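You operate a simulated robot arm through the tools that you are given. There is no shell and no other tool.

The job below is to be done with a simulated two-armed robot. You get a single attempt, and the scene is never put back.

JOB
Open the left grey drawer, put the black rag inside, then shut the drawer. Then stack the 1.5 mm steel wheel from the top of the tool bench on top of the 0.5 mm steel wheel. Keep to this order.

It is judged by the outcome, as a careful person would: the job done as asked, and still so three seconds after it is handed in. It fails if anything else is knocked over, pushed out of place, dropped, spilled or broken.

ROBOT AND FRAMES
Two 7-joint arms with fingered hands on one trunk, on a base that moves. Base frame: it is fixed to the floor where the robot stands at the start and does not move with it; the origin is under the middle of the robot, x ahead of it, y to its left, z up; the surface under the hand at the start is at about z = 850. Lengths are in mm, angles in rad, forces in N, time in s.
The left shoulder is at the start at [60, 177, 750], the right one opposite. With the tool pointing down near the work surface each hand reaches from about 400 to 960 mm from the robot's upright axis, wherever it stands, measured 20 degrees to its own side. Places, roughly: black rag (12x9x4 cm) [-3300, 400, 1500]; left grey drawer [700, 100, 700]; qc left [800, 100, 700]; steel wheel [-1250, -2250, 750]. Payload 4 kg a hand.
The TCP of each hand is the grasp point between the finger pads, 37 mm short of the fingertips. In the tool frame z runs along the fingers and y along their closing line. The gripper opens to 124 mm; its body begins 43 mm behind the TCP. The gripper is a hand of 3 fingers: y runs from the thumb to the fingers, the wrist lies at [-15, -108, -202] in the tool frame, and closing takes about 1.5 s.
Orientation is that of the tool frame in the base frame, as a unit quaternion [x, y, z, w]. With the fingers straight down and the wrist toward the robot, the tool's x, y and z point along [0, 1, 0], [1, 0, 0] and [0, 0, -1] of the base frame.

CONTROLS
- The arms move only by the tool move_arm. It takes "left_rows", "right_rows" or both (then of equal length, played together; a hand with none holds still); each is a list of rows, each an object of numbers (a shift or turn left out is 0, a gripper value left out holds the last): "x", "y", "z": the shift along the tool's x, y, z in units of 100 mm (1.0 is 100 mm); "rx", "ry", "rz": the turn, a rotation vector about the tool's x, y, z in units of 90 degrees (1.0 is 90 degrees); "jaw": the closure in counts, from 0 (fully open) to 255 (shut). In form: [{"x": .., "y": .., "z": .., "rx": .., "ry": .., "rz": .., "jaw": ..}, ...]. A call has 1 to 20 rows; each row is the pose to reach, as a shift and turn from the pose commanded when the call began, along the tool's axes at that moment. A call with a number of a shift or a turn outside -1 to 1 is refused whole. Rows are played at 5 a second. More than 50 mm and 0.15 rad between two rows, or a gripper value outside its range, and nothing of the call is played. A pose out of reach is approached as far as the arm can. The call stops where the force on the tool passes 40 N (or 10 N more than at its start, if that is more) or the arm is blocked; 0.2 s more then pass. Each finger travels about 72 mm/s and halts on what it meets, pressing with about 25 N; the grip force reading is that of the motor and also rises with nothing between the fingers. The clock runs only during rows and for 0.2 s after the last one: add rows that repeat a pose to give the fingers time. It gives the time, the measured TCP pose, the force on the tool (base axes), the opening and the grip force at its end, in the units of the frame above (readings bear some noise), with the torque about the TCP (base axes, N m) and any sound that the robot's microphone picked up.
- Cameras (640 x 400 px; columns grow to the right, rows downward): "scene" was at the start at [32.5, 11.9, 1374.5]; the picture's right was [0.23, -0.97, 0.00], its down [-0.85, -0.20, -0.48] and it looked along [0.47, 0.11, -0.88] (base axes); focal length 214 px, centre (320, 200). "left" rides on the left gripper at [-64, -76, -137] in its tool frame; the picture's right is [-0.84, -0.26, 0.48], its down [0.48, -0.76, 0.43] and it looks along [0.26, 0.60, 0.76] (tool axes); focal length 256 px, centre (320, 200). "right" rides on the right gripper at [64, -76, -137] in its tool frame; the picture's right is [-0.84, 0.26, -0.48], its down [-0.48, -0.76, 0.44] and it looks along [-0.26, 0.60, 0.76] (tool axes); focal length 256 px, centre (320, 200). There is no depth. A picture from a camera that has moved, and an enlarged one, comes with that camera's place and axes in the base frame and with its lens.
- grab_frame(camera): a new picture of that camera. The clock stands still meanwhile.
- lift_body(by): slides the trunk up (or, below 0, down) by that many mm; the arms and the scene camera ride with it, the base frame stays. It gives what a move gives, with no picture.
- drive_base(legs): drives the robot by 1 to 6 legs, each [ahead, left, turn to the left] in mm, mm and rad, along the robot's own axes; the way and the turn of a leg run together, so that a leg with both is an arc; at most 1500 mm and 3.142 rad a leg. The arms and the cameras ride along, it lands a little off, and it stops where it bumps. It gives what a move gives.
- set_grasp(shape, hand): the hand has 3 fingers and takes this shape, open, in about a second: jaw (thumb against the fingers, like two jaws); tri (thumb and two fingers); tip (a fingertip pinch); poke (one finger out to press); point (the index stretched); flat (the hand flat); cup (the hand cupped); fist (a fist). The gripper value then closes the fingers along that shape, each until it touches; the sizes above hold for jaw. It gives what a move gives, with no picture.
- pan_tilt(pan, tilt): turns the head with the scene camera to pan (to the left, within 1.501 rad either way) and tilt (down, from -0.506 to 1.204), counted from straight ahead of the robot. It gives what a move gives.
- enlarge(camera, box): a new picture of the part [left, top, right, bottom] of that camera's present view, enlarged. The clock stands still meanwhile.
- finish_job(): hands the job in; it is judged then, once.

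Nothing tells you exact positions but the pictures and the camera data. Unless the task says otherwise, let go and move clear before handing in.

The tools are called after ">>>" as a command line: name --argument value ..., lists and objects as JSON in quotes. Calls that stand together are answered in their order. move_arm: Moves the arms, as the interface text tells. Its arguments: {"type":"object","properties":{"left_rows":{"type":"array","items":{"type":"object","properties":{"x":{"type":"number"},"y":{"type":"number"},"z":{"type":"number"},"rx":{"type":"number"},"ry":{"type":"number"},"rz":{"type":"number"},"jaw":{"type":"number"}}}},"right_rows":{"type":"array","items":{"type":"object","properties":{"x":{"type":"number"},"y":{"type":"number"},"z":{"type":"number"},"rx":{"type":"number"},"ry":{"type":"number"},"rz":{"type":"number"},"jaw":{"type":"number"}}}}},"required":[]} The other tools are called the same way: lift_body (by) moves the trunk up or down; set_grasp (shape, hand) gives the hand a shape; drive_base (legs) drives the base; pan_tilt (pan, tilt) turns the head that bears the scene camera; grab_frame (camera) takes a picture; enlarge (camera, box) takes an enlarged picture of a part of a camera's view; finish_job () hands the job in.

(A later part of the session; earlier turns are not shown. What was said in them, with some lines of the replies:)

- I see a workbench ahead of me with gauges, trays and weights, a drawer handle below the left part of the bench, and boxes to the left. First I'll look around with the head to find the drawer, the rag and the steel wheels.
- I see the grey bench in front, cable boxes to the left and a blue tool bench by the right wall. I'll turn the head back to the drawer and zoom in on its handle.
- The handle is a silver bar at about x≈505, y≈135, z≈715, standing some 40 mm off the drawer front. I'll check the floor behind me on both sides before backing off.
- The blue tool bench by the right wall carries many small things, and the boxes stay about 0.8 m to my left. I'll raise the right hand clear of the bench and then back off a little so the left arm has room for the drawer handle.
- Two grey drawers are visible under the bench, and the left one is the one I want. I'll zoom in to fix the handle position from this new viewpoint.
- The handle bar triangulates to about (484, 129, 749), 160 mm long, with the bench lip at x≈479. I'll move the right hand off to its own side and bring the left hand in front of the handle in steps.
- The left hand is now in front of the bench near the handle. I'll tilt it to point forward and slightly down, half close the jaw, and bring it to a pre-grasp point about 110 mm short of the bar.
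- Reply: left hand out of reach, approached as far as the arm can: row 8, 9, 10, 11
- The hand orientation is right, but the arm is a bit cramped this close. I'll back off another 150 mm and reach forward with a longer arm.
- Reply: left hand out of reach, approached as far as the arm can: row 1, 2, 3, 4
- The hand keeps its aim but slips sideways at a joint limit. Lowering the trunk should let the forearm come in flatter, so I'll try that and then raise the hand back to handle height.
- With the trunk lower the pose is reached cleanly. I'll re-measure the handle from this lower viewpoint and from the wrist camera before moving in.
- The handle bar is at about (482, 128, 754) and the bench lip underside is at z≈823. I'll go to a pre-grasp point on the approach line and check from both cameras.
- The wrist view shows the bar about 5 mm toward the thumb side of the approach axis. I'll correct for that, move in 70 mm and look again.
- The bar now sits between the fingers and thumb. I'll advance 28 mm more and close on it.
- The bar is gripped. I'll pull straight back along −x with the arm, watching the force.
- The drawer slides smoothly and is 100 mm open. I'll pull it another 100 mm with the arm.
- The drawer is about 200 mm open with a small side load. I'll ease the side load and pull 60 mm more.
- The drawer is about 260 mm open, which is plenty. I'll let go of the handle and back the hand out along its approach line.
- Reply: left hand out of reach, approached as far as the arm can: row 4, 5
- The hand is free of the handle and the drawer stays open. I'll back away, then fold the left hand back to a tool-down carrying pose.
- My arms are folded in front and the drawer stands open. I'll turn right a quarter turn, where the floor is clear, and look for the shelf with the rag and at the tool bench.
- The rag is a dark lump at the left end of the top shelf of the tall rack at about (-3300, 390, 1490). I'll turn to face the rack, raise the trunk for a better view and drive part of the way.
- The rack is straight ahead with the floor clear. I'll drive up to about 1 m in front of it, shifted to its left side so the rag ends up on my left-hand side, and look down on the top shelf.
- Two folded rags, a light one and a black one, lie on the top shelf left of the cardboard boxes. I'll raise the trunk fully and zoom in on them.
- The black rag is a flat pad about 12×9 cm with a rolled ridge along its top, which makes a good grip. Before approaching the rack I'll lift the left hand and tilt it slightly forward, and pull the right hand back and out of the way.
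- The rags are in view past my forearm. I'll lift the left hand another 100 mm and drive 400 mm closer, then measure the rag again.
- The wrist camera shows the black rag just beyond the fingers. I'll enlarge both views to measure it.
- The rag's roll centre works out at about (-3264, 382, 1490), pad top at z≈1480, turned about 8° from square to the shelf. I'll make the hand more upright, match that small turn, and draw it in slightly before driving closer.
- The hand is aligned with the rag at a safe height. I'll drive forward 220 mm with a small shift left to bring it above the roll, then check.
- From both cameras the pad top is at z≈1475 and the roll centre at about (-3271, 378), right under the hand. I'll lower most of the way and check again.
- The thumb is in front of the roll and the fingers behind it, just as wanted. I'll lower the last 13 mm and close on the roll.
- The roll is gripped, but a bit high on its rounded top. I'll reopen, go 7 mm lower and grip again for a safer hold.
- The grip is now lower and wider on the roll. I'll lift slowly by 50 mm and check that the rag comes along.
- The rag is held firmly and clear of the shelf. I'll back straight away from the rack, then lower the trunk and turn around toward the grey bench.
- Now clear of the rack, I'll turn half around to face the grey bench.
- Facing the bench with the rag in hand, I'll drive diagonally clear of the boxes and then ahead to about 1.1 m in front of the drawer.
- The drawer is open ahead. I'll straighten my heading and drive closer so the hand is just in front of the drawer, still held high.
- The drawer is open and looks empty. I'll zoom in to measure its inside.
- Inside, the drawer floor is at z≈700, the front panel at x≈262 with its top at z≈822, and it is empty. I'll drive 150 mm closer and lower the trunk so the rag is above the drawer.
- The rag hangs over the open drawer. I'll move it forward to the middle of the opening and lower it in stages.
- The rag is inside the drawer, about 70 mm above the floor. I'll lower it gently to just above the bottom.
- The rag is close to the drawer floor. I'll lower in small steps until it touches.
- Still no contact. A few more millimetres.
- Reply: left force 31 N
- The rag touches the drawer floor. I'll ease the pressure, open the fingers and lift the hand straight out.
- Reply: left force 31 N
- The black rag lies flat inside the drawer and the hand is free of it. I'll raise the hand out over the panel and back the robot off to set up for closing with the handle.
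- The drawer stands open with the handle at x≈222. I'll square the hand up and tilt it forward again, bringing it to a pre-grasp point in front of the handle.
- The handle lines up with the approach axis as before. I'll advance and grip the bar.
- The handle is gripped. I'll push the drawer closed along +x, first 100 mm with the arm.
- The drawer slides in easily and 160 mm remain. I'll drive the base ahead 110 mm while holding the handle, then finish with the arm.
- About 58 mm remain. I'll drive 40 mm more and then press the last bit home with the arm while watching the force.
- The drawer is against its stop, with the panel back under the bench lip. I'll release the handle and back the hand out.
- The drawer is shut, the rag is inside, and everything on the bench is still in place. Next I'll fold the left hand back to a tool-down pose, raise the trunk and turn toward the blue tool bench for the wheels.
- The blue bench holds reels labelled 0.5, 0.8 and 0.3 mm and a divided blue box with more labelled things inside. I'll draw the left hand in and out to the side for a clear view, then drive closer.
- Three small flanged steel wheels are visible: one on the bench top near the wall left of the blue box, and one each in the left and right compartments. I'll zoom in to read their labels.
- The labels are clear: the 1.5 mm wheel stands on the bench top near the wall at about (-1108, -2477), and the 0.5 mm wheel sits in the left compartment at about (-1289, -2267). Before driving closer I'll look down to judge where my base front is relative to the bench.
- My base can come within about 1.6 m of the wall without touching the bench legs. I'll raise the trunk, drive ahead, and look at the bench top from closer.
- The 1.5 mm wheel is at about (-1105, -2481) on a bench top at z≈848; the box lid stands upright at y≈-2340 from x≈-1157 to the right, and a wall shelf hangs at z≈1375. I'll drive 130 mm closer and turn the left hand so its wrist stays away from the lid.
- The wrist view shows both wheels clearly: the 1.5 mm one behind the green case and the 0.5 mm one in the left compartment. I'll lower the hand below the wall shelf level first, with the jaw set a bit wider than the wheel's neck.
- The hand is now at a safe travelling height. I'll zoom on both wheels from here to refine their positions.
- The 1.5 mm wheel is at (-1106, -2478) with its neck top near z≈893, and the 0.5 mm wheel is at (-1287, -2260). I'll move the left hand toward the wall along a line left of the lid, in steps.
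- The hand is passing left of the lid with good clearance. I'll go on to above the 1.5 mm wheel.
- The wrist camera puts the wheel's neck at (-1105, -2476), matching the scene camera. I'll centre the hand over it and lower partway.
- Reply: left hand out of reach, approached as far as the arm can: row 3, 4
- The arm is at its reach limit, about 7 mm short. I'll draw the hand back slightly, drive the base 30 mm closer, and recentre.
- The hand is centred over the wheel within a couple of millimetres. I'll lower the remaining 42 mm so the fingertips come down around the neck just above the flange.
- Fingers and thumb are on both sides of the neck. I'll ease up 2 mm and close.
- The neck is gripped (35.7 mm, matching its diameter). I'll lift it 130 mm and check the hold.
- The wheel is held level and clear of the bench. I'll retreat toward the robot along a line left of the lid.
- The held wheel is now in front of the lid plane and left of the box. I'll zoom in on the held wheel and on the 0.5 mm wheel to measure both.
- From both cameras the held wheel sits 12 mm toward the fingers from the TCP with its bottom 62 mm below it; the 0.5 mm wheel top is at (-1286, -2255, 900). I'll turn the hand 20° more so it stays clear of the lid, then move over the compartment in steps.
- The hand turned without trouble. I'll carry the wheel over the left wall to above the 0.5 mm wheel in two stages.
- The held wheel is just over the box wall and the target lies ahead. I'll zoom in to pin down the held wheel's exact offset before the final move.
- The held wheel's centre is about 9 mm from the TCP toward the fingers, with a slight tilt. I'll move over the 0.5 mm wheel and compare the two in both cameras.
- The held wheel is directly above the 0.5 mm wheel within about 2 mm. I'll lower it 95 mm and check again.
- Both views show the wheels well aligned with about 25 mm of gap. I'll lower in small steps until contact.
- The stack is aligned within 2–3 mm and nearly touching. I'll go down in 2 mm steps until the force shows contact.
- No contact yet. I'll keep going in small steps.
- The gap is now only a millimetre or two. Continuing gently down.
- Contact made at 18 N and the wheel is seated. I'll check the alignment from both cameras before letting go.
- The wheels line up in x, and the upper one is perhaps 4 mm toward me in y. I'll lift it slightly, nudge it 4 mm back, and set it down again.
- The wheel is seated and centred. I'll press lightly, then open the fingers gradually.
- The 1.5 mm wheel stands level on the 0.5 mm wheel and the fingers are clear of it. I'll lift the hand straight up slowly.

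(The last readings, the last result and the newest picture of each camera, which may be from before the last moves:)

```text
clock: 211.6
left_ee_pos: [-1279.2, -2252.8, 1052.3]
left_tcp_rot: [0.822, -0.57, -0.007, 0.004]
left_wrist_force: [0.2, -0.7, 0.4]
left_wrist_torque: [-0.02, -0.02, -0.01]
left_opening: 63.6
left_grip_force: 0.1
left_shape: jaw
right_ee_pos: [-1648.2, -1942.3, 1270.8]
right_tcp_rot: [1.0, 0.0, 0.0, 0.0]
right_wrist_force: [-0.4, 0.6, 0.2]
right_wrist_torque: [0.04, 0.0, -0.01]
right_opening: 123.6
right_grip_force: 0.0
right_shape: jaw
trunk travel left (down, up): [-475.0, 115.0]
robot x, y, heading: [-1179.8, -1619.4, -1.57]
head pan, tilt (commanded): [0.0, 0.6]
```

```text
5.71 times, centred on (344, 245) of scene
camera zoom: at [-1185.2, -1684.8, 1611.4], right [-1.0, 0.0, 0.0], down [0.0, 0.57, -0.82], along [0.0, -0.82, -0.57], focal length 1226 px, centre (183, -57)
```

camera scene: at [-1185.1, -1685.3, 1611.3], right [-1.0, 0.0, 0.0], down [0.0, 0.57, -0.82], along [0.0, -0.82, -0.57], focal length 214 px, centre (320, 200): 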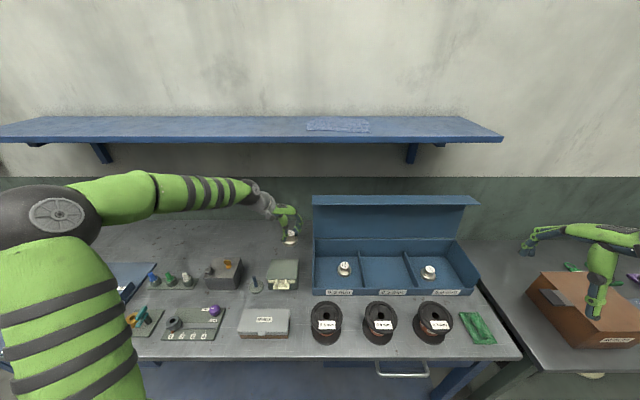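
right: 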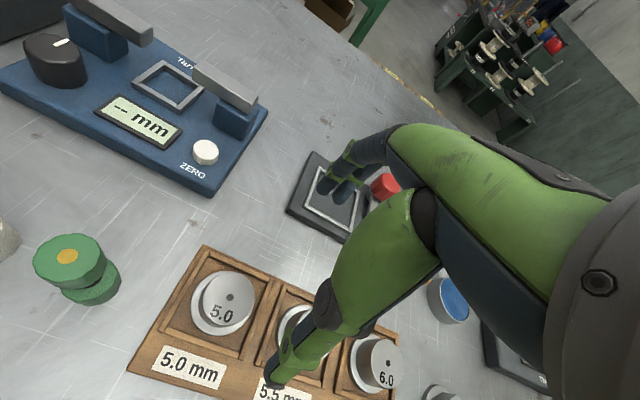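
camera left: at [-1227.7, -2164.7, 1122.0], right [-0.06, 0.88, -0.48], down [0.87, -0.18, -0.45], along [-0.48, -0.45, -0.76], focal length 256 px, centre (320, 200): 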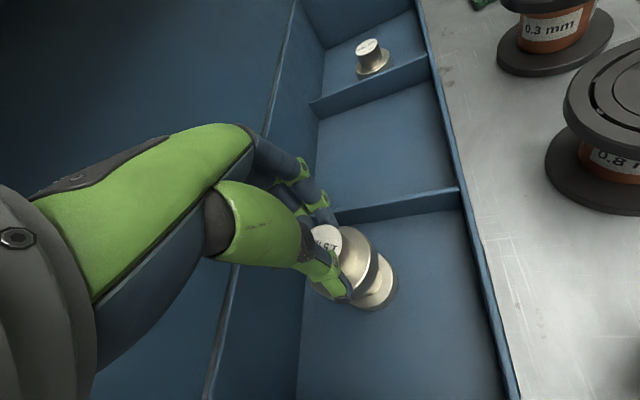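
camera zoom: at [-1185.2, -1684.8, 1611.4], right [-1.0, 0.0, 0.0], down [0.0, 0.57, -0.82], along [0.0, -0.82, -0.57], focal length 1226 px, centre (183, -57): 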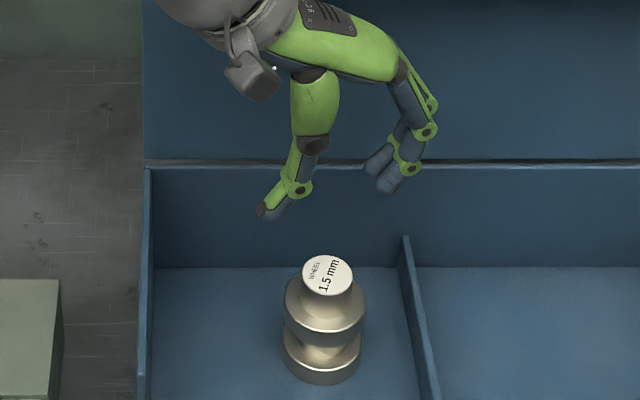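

The stack stands freely. I'll raise the hand further and pull it back from the bench, then back the robot off.

>>> move_arm --left_rows '[{"z": -0.3}, {"z": -0.6}, {"z": -0.8}, {"z": -0.8}]'

>>> move_arm --left_rows '[{"x": -0.3, "y": -0.12}, {"x": -0.6, "y": -0.24}, {"x": -0.9, "y": -0.35}, {"x": -0.9, "y": -0.35}]'

>>> drive_base --legs '[[-350, 0, 0]]'

>>> grab_frame --camera "scene"

>>> enlarge --camera "scene" --box '[290, 150, 450, 250]'

```text
clock: 212.6
left_ee_pos: [-1274.6, -2253.6, 1131.9]
left_tcp_rot: [0.822, -0.57, -0.007, 0.002]
left_wrist_force: [0.9, -0.2, 0.1]
left_wrist_torque: [-0.03, -0.01, -0.01]
left_opening: 63.4
left_grip_force: 0.0
left_shape: jaw
right_ee_pos: [-1648.6, -1942.5, 1270.1]
right_tcp_rot: [1.0, 0.0, 0.0, 0.0]
right_wrist_force: [-0.3, 0.1, 0.7]
right_wrist_torque: [0.0, -0.01, 0.04]
right_opening: 123.8
right_grip_force: 0.1
right_shape: jaw
trunk travel left (down, up): [-475.0, 115.0]
robot x, y, heading: [-1184.6, -1623.1, -1.569]
head pan, tilt (commanded): [0.0, 0.6]
```

```text
clock: 213.6
left_ee_pos: [-1275.8, -2157.2, 1132.7]
left_tcp_rot: [0.822, -0.569, -0.007, 0.002]
left_wrist_force: [0.2, -0.5, 0.2]
left_wrist_torque: [0.0, 0.01, 0.02]
left_opening: 63.4
left_grip_force: 0.1
left_shape: jaw
right_ee_pos: [-1648.0, -1942.5, 1270.4]
right_tcp_rot: [1.0, 0.0, 0.0, 0.0]
right_wrist_force: [-0.5, -1.0, 1.2]
right_wrist_torque: [0.01, -0.03, 0.0]
right_opening: 123.9
right_grip_force: 0.1
right_shape: jaw
trunk travel left (down, up): [-475.0, 115.0]
robot x, y, heading: [-1184.5, -1626.7, -1.571]
head pan, tilt (commanded): [0.0, 0.6]
```

```text
clock: 215.9
left_ee_pos: [-1277.6, -1810.3, 1131.7]
left_tcp_rot: [0.821, -0.571, -0.007, 0.003]
left_wrist_force: [0.5, 0.0, 0.2]
left_wrist_torque: [-0.01, 0.0, -0.03]
left_opening: 63.6
left_grip_force: 0.1
left_shape: jaw
right_ee_pos: [-1649.5, -1593.1, 1270.7]
right_tcp_rot: [1.0, -0.002, -0.001, 0.001]
right_wrist_force: [0.0, 0.4, -0.2]
right_wrist_torque: [0.0, -0.02, -0.03]
right_opening: 123.7
right_grip_force: 0.0
right_shape: jaw
trunk travel left (down, up): [-475.0, 115.0]
robot x, y, heading: [-1180.7, -1281.0, -1.571]
head pan, tilt (commanded): [0.0, 0.6]
```

```text
taken
camera scene: at [-1184.6, -1337.5, 1611.4], right [-1.0, 0.01, 0.0], down [0.0, 0.56, -0.83], along [0.0, -0.83, -0.56], focal length 214 px, centre (320, 200)
```

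scene: 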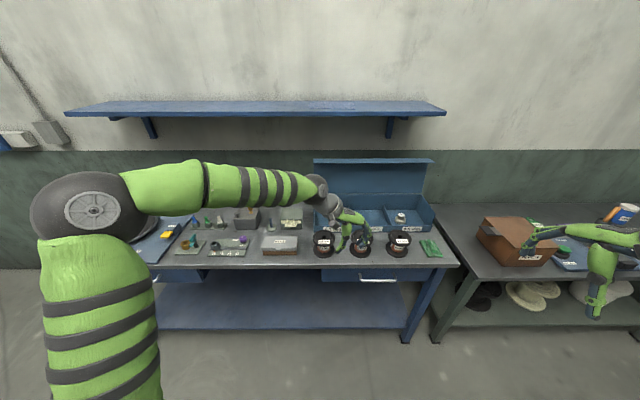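

```text
4.00 times, centred on (370, 200) of scene
camera zoom: at [-1184.6, -1337.5, 1611.4], right [-1.0, 0.01, 0.0], down [0.0, 0.56, -0.83], along [0.0, -0.83, -0.56], focal length 858 px, centre (120, 200)
```

zoom: 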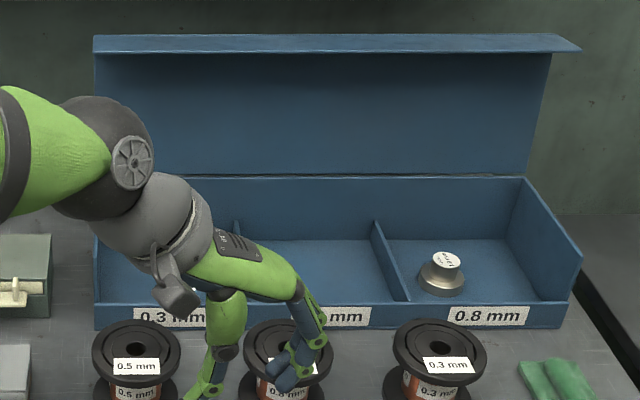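

I've backed off and the arm blocks the view, so I'll drive back a bit more and check the finished stack and the grey bench.

>>> drive_base --legs '[[-300, 0, 0]]'

>>> move_arm --left_rows '[{"x": 0.2, "y": -0.3}, {"x": 0.3, "y": -0.6}, {"x": 0.4, "y": -0.9}, {"x": 0.4, "y": -0.9}]'

>>> grab_frame --camera "scene"

>>> enlarge --camera "scene" --box '[270, 140, 430, 240]'

```text
clock: 217.9
left_ee_pos: [-1274.3, -1506.6, 1132.4]
left_tcp_rot: [0.821, -0.571, -0.007, 0.002]
left_wrist_force: [0.4, 0.4, 0.1]
left_wrist_torque: [-0.01, 0.0, 0.0]
left_opening: 63.3
left_grip_force: 0.0
left_shape: jaw
right_ee_pos: [-1645.5, -1291.1, 1270.3]
right_tcp_rot: [1.0, -0.001, 0.0, 0.001]
right_wrist_force: [0.7, 0.0, 0.2]
right_wrist_torque: [0.0, 0.01, -0.01]
right_opening: 123.7
right_grip_force: 0.1
right_shape: jaw
trunk travel left (down, up): [-475.0, 115.0]
robot x, y, heading: [-1180.2, -971.4, -1.573]
head pan, tilt (commanded): [0.0, 0.6]
```

```text
clock: 218.9
left_ee_pos: [-1176.1, -1515.0, 1130.5]
left_tcp_rot: [0.821, -0.571, -0.006, 0.003]
left_wrist_force: [0.1, 0.0, 0.3]
left_wrist_torque: [-0.01, -0.01, -0.01]
left_opening: 63.4
left_grip_force: 0.1
left_shape: jaw
right_ee_pos: [-1647.4, -1291.4, 1270.6]
right_tcp_rot: [1.0, -0.001, 0.0, 0.001]
right_wrist_force: [-0.3, 0.3, 0.2]
right_wrist_torque: [0.02, 0.02, 0.03]
right_opening: 123.5
right_grip_force: 0.2
right_shape: jaw
trunk travel left (down, up): [-475.0, 115.0]
robot x, y, heading: [-1182.7, -971.2, -1.574]
head pan, tilt (commanded): [0.0, 0.6]
```

```text
taken
camera scene: at [-1183.4, -1035.1, 1611.4], right [-1.0, 0.0, 0.0], down [0.0, 0.56, -0.83], along [0.0, -0.83, -0.56], focal length 214 px, centre (320, 200)
```

scene: 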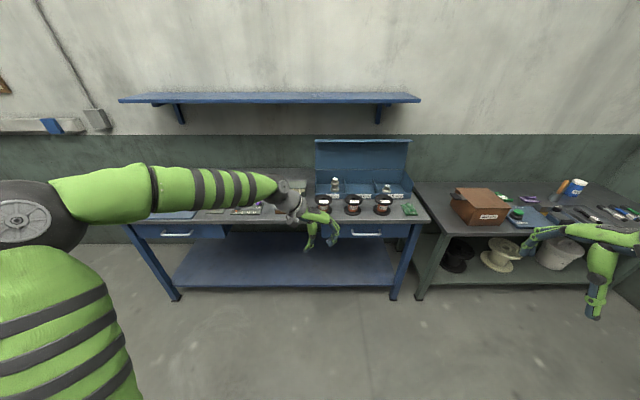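

```text
4.00 times, centred on (350, 190) of scene
camera zoom: at [-1183.4, -1035.1, 1611.4], right [-1.0, 0.0, 0.0], down [0.0, 0.56, -0.83], along [0.0, -0.83, -0.56], focal length 858 px, centre (200, 240)
```

zoom: 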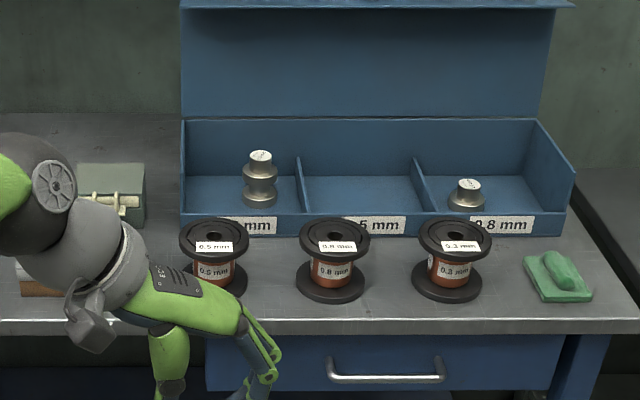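

The 1.5 mm wheel stands on the 0.5 mm wheel and everything else on the bench is in place. I'll glance back at the grey bench to confirm the drawer is still shut.

>>> pan_tilt --pan 1.5 --tilt 0.3

>>> grab_frame --camera "scene"

>>> enlarge --camera "scene" --box '[0, 140, 200, 265]'

```text
clock: 220.5
left_ee_pos: [-1177.9, -1515.5, 1130.2]
left_tcp_rot: [0.821, -0.571, -0.006, 0.002]
left_wrist_force: [-0.3, 0.1, -1.1]
left_wrist_torque: [0.0, 0.0, -0.01]
left_opening: 63.3
left_grip_force: 0.0
left_shape: jaw
right_ee_pos: [-1646.6, -1291.1, 1271.2]
right_tcp_rot: [1.0, -0.001, 0.0, 0.0]
right_wrist_force: [-0.3, -0.2, 0.1]
right_wrist_torque: [-0.02, -0.02, -0.02]
right_opening: 123.3
right_grip_force: 0.1
right_shape: jaw
trunk travel left (down, up): [-475.0, 115.0]
robot x, y, heading: [-1180.2, -974.3, -1.578]
head pan, tilt (commanded): [1.499, 0.3]
```

```text
taken
camera scene: at [-1089.7, -953.7, 1638.9], right [-0.08, -1.0, 0.0], down [-0.29, 0.02, -0.96], along [0.95, -0.07, -0.3], focal length 214 px, centre (320, 200)
```

scene: 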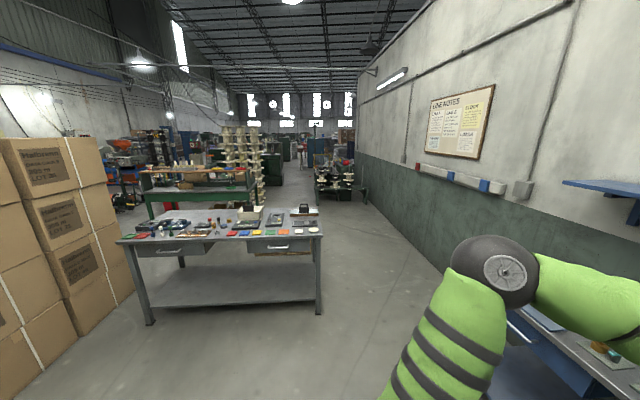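

```text
3.20 times, centred on (100, 202) of scene
camera zoom: at [-1089.7, -953.7, 1638.9], right [-0.08, -1.0, 0.0], down [-0.29, 0.02, -0.96], along [0.95, -0.07, -0.3], focal length 686 px, centre (1024, 192)
```

zoom: 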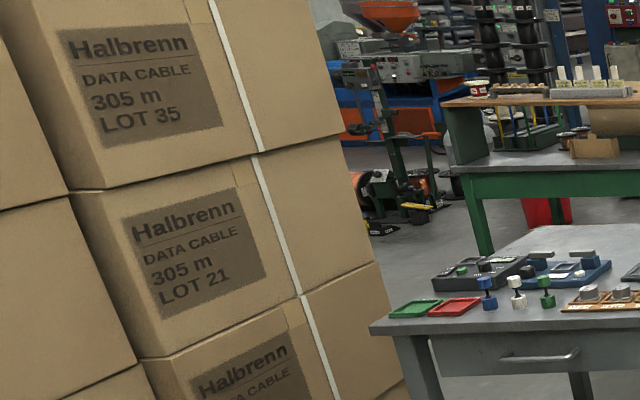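

The left grey drawer is shut with the black rag inside, and the 1.5 mm wheel is stacked on the 0.5 mm wheel. Nothing else has been disturbed and both hands are clear, so I'm handing the job in.

>>> finish_job

```text
The job is handed in.
```

The job is done in the order you asked, and it has been handed in for judging.

- **Drawer and rag:** I opened the left grey drawer, laid the black rag from the top shelf of the rack flat inside it, and pushed the drawer shut to its stop. A last look from across the room showed it still closed.
- **Wheels:** The 1.5 mm wheel from the back of the tool bench now sits on the 0.5 mm wheel, level and centred to within a few millimetres. It was standing free after I let go and backed away. The 0.5 mm wheel is in the compartment labelled "0.3 mm" in the blue box; I left it there and stacked on it in place.

In the final views nothing else on either bench was knocked over or moved, and both hands were empty and clear.
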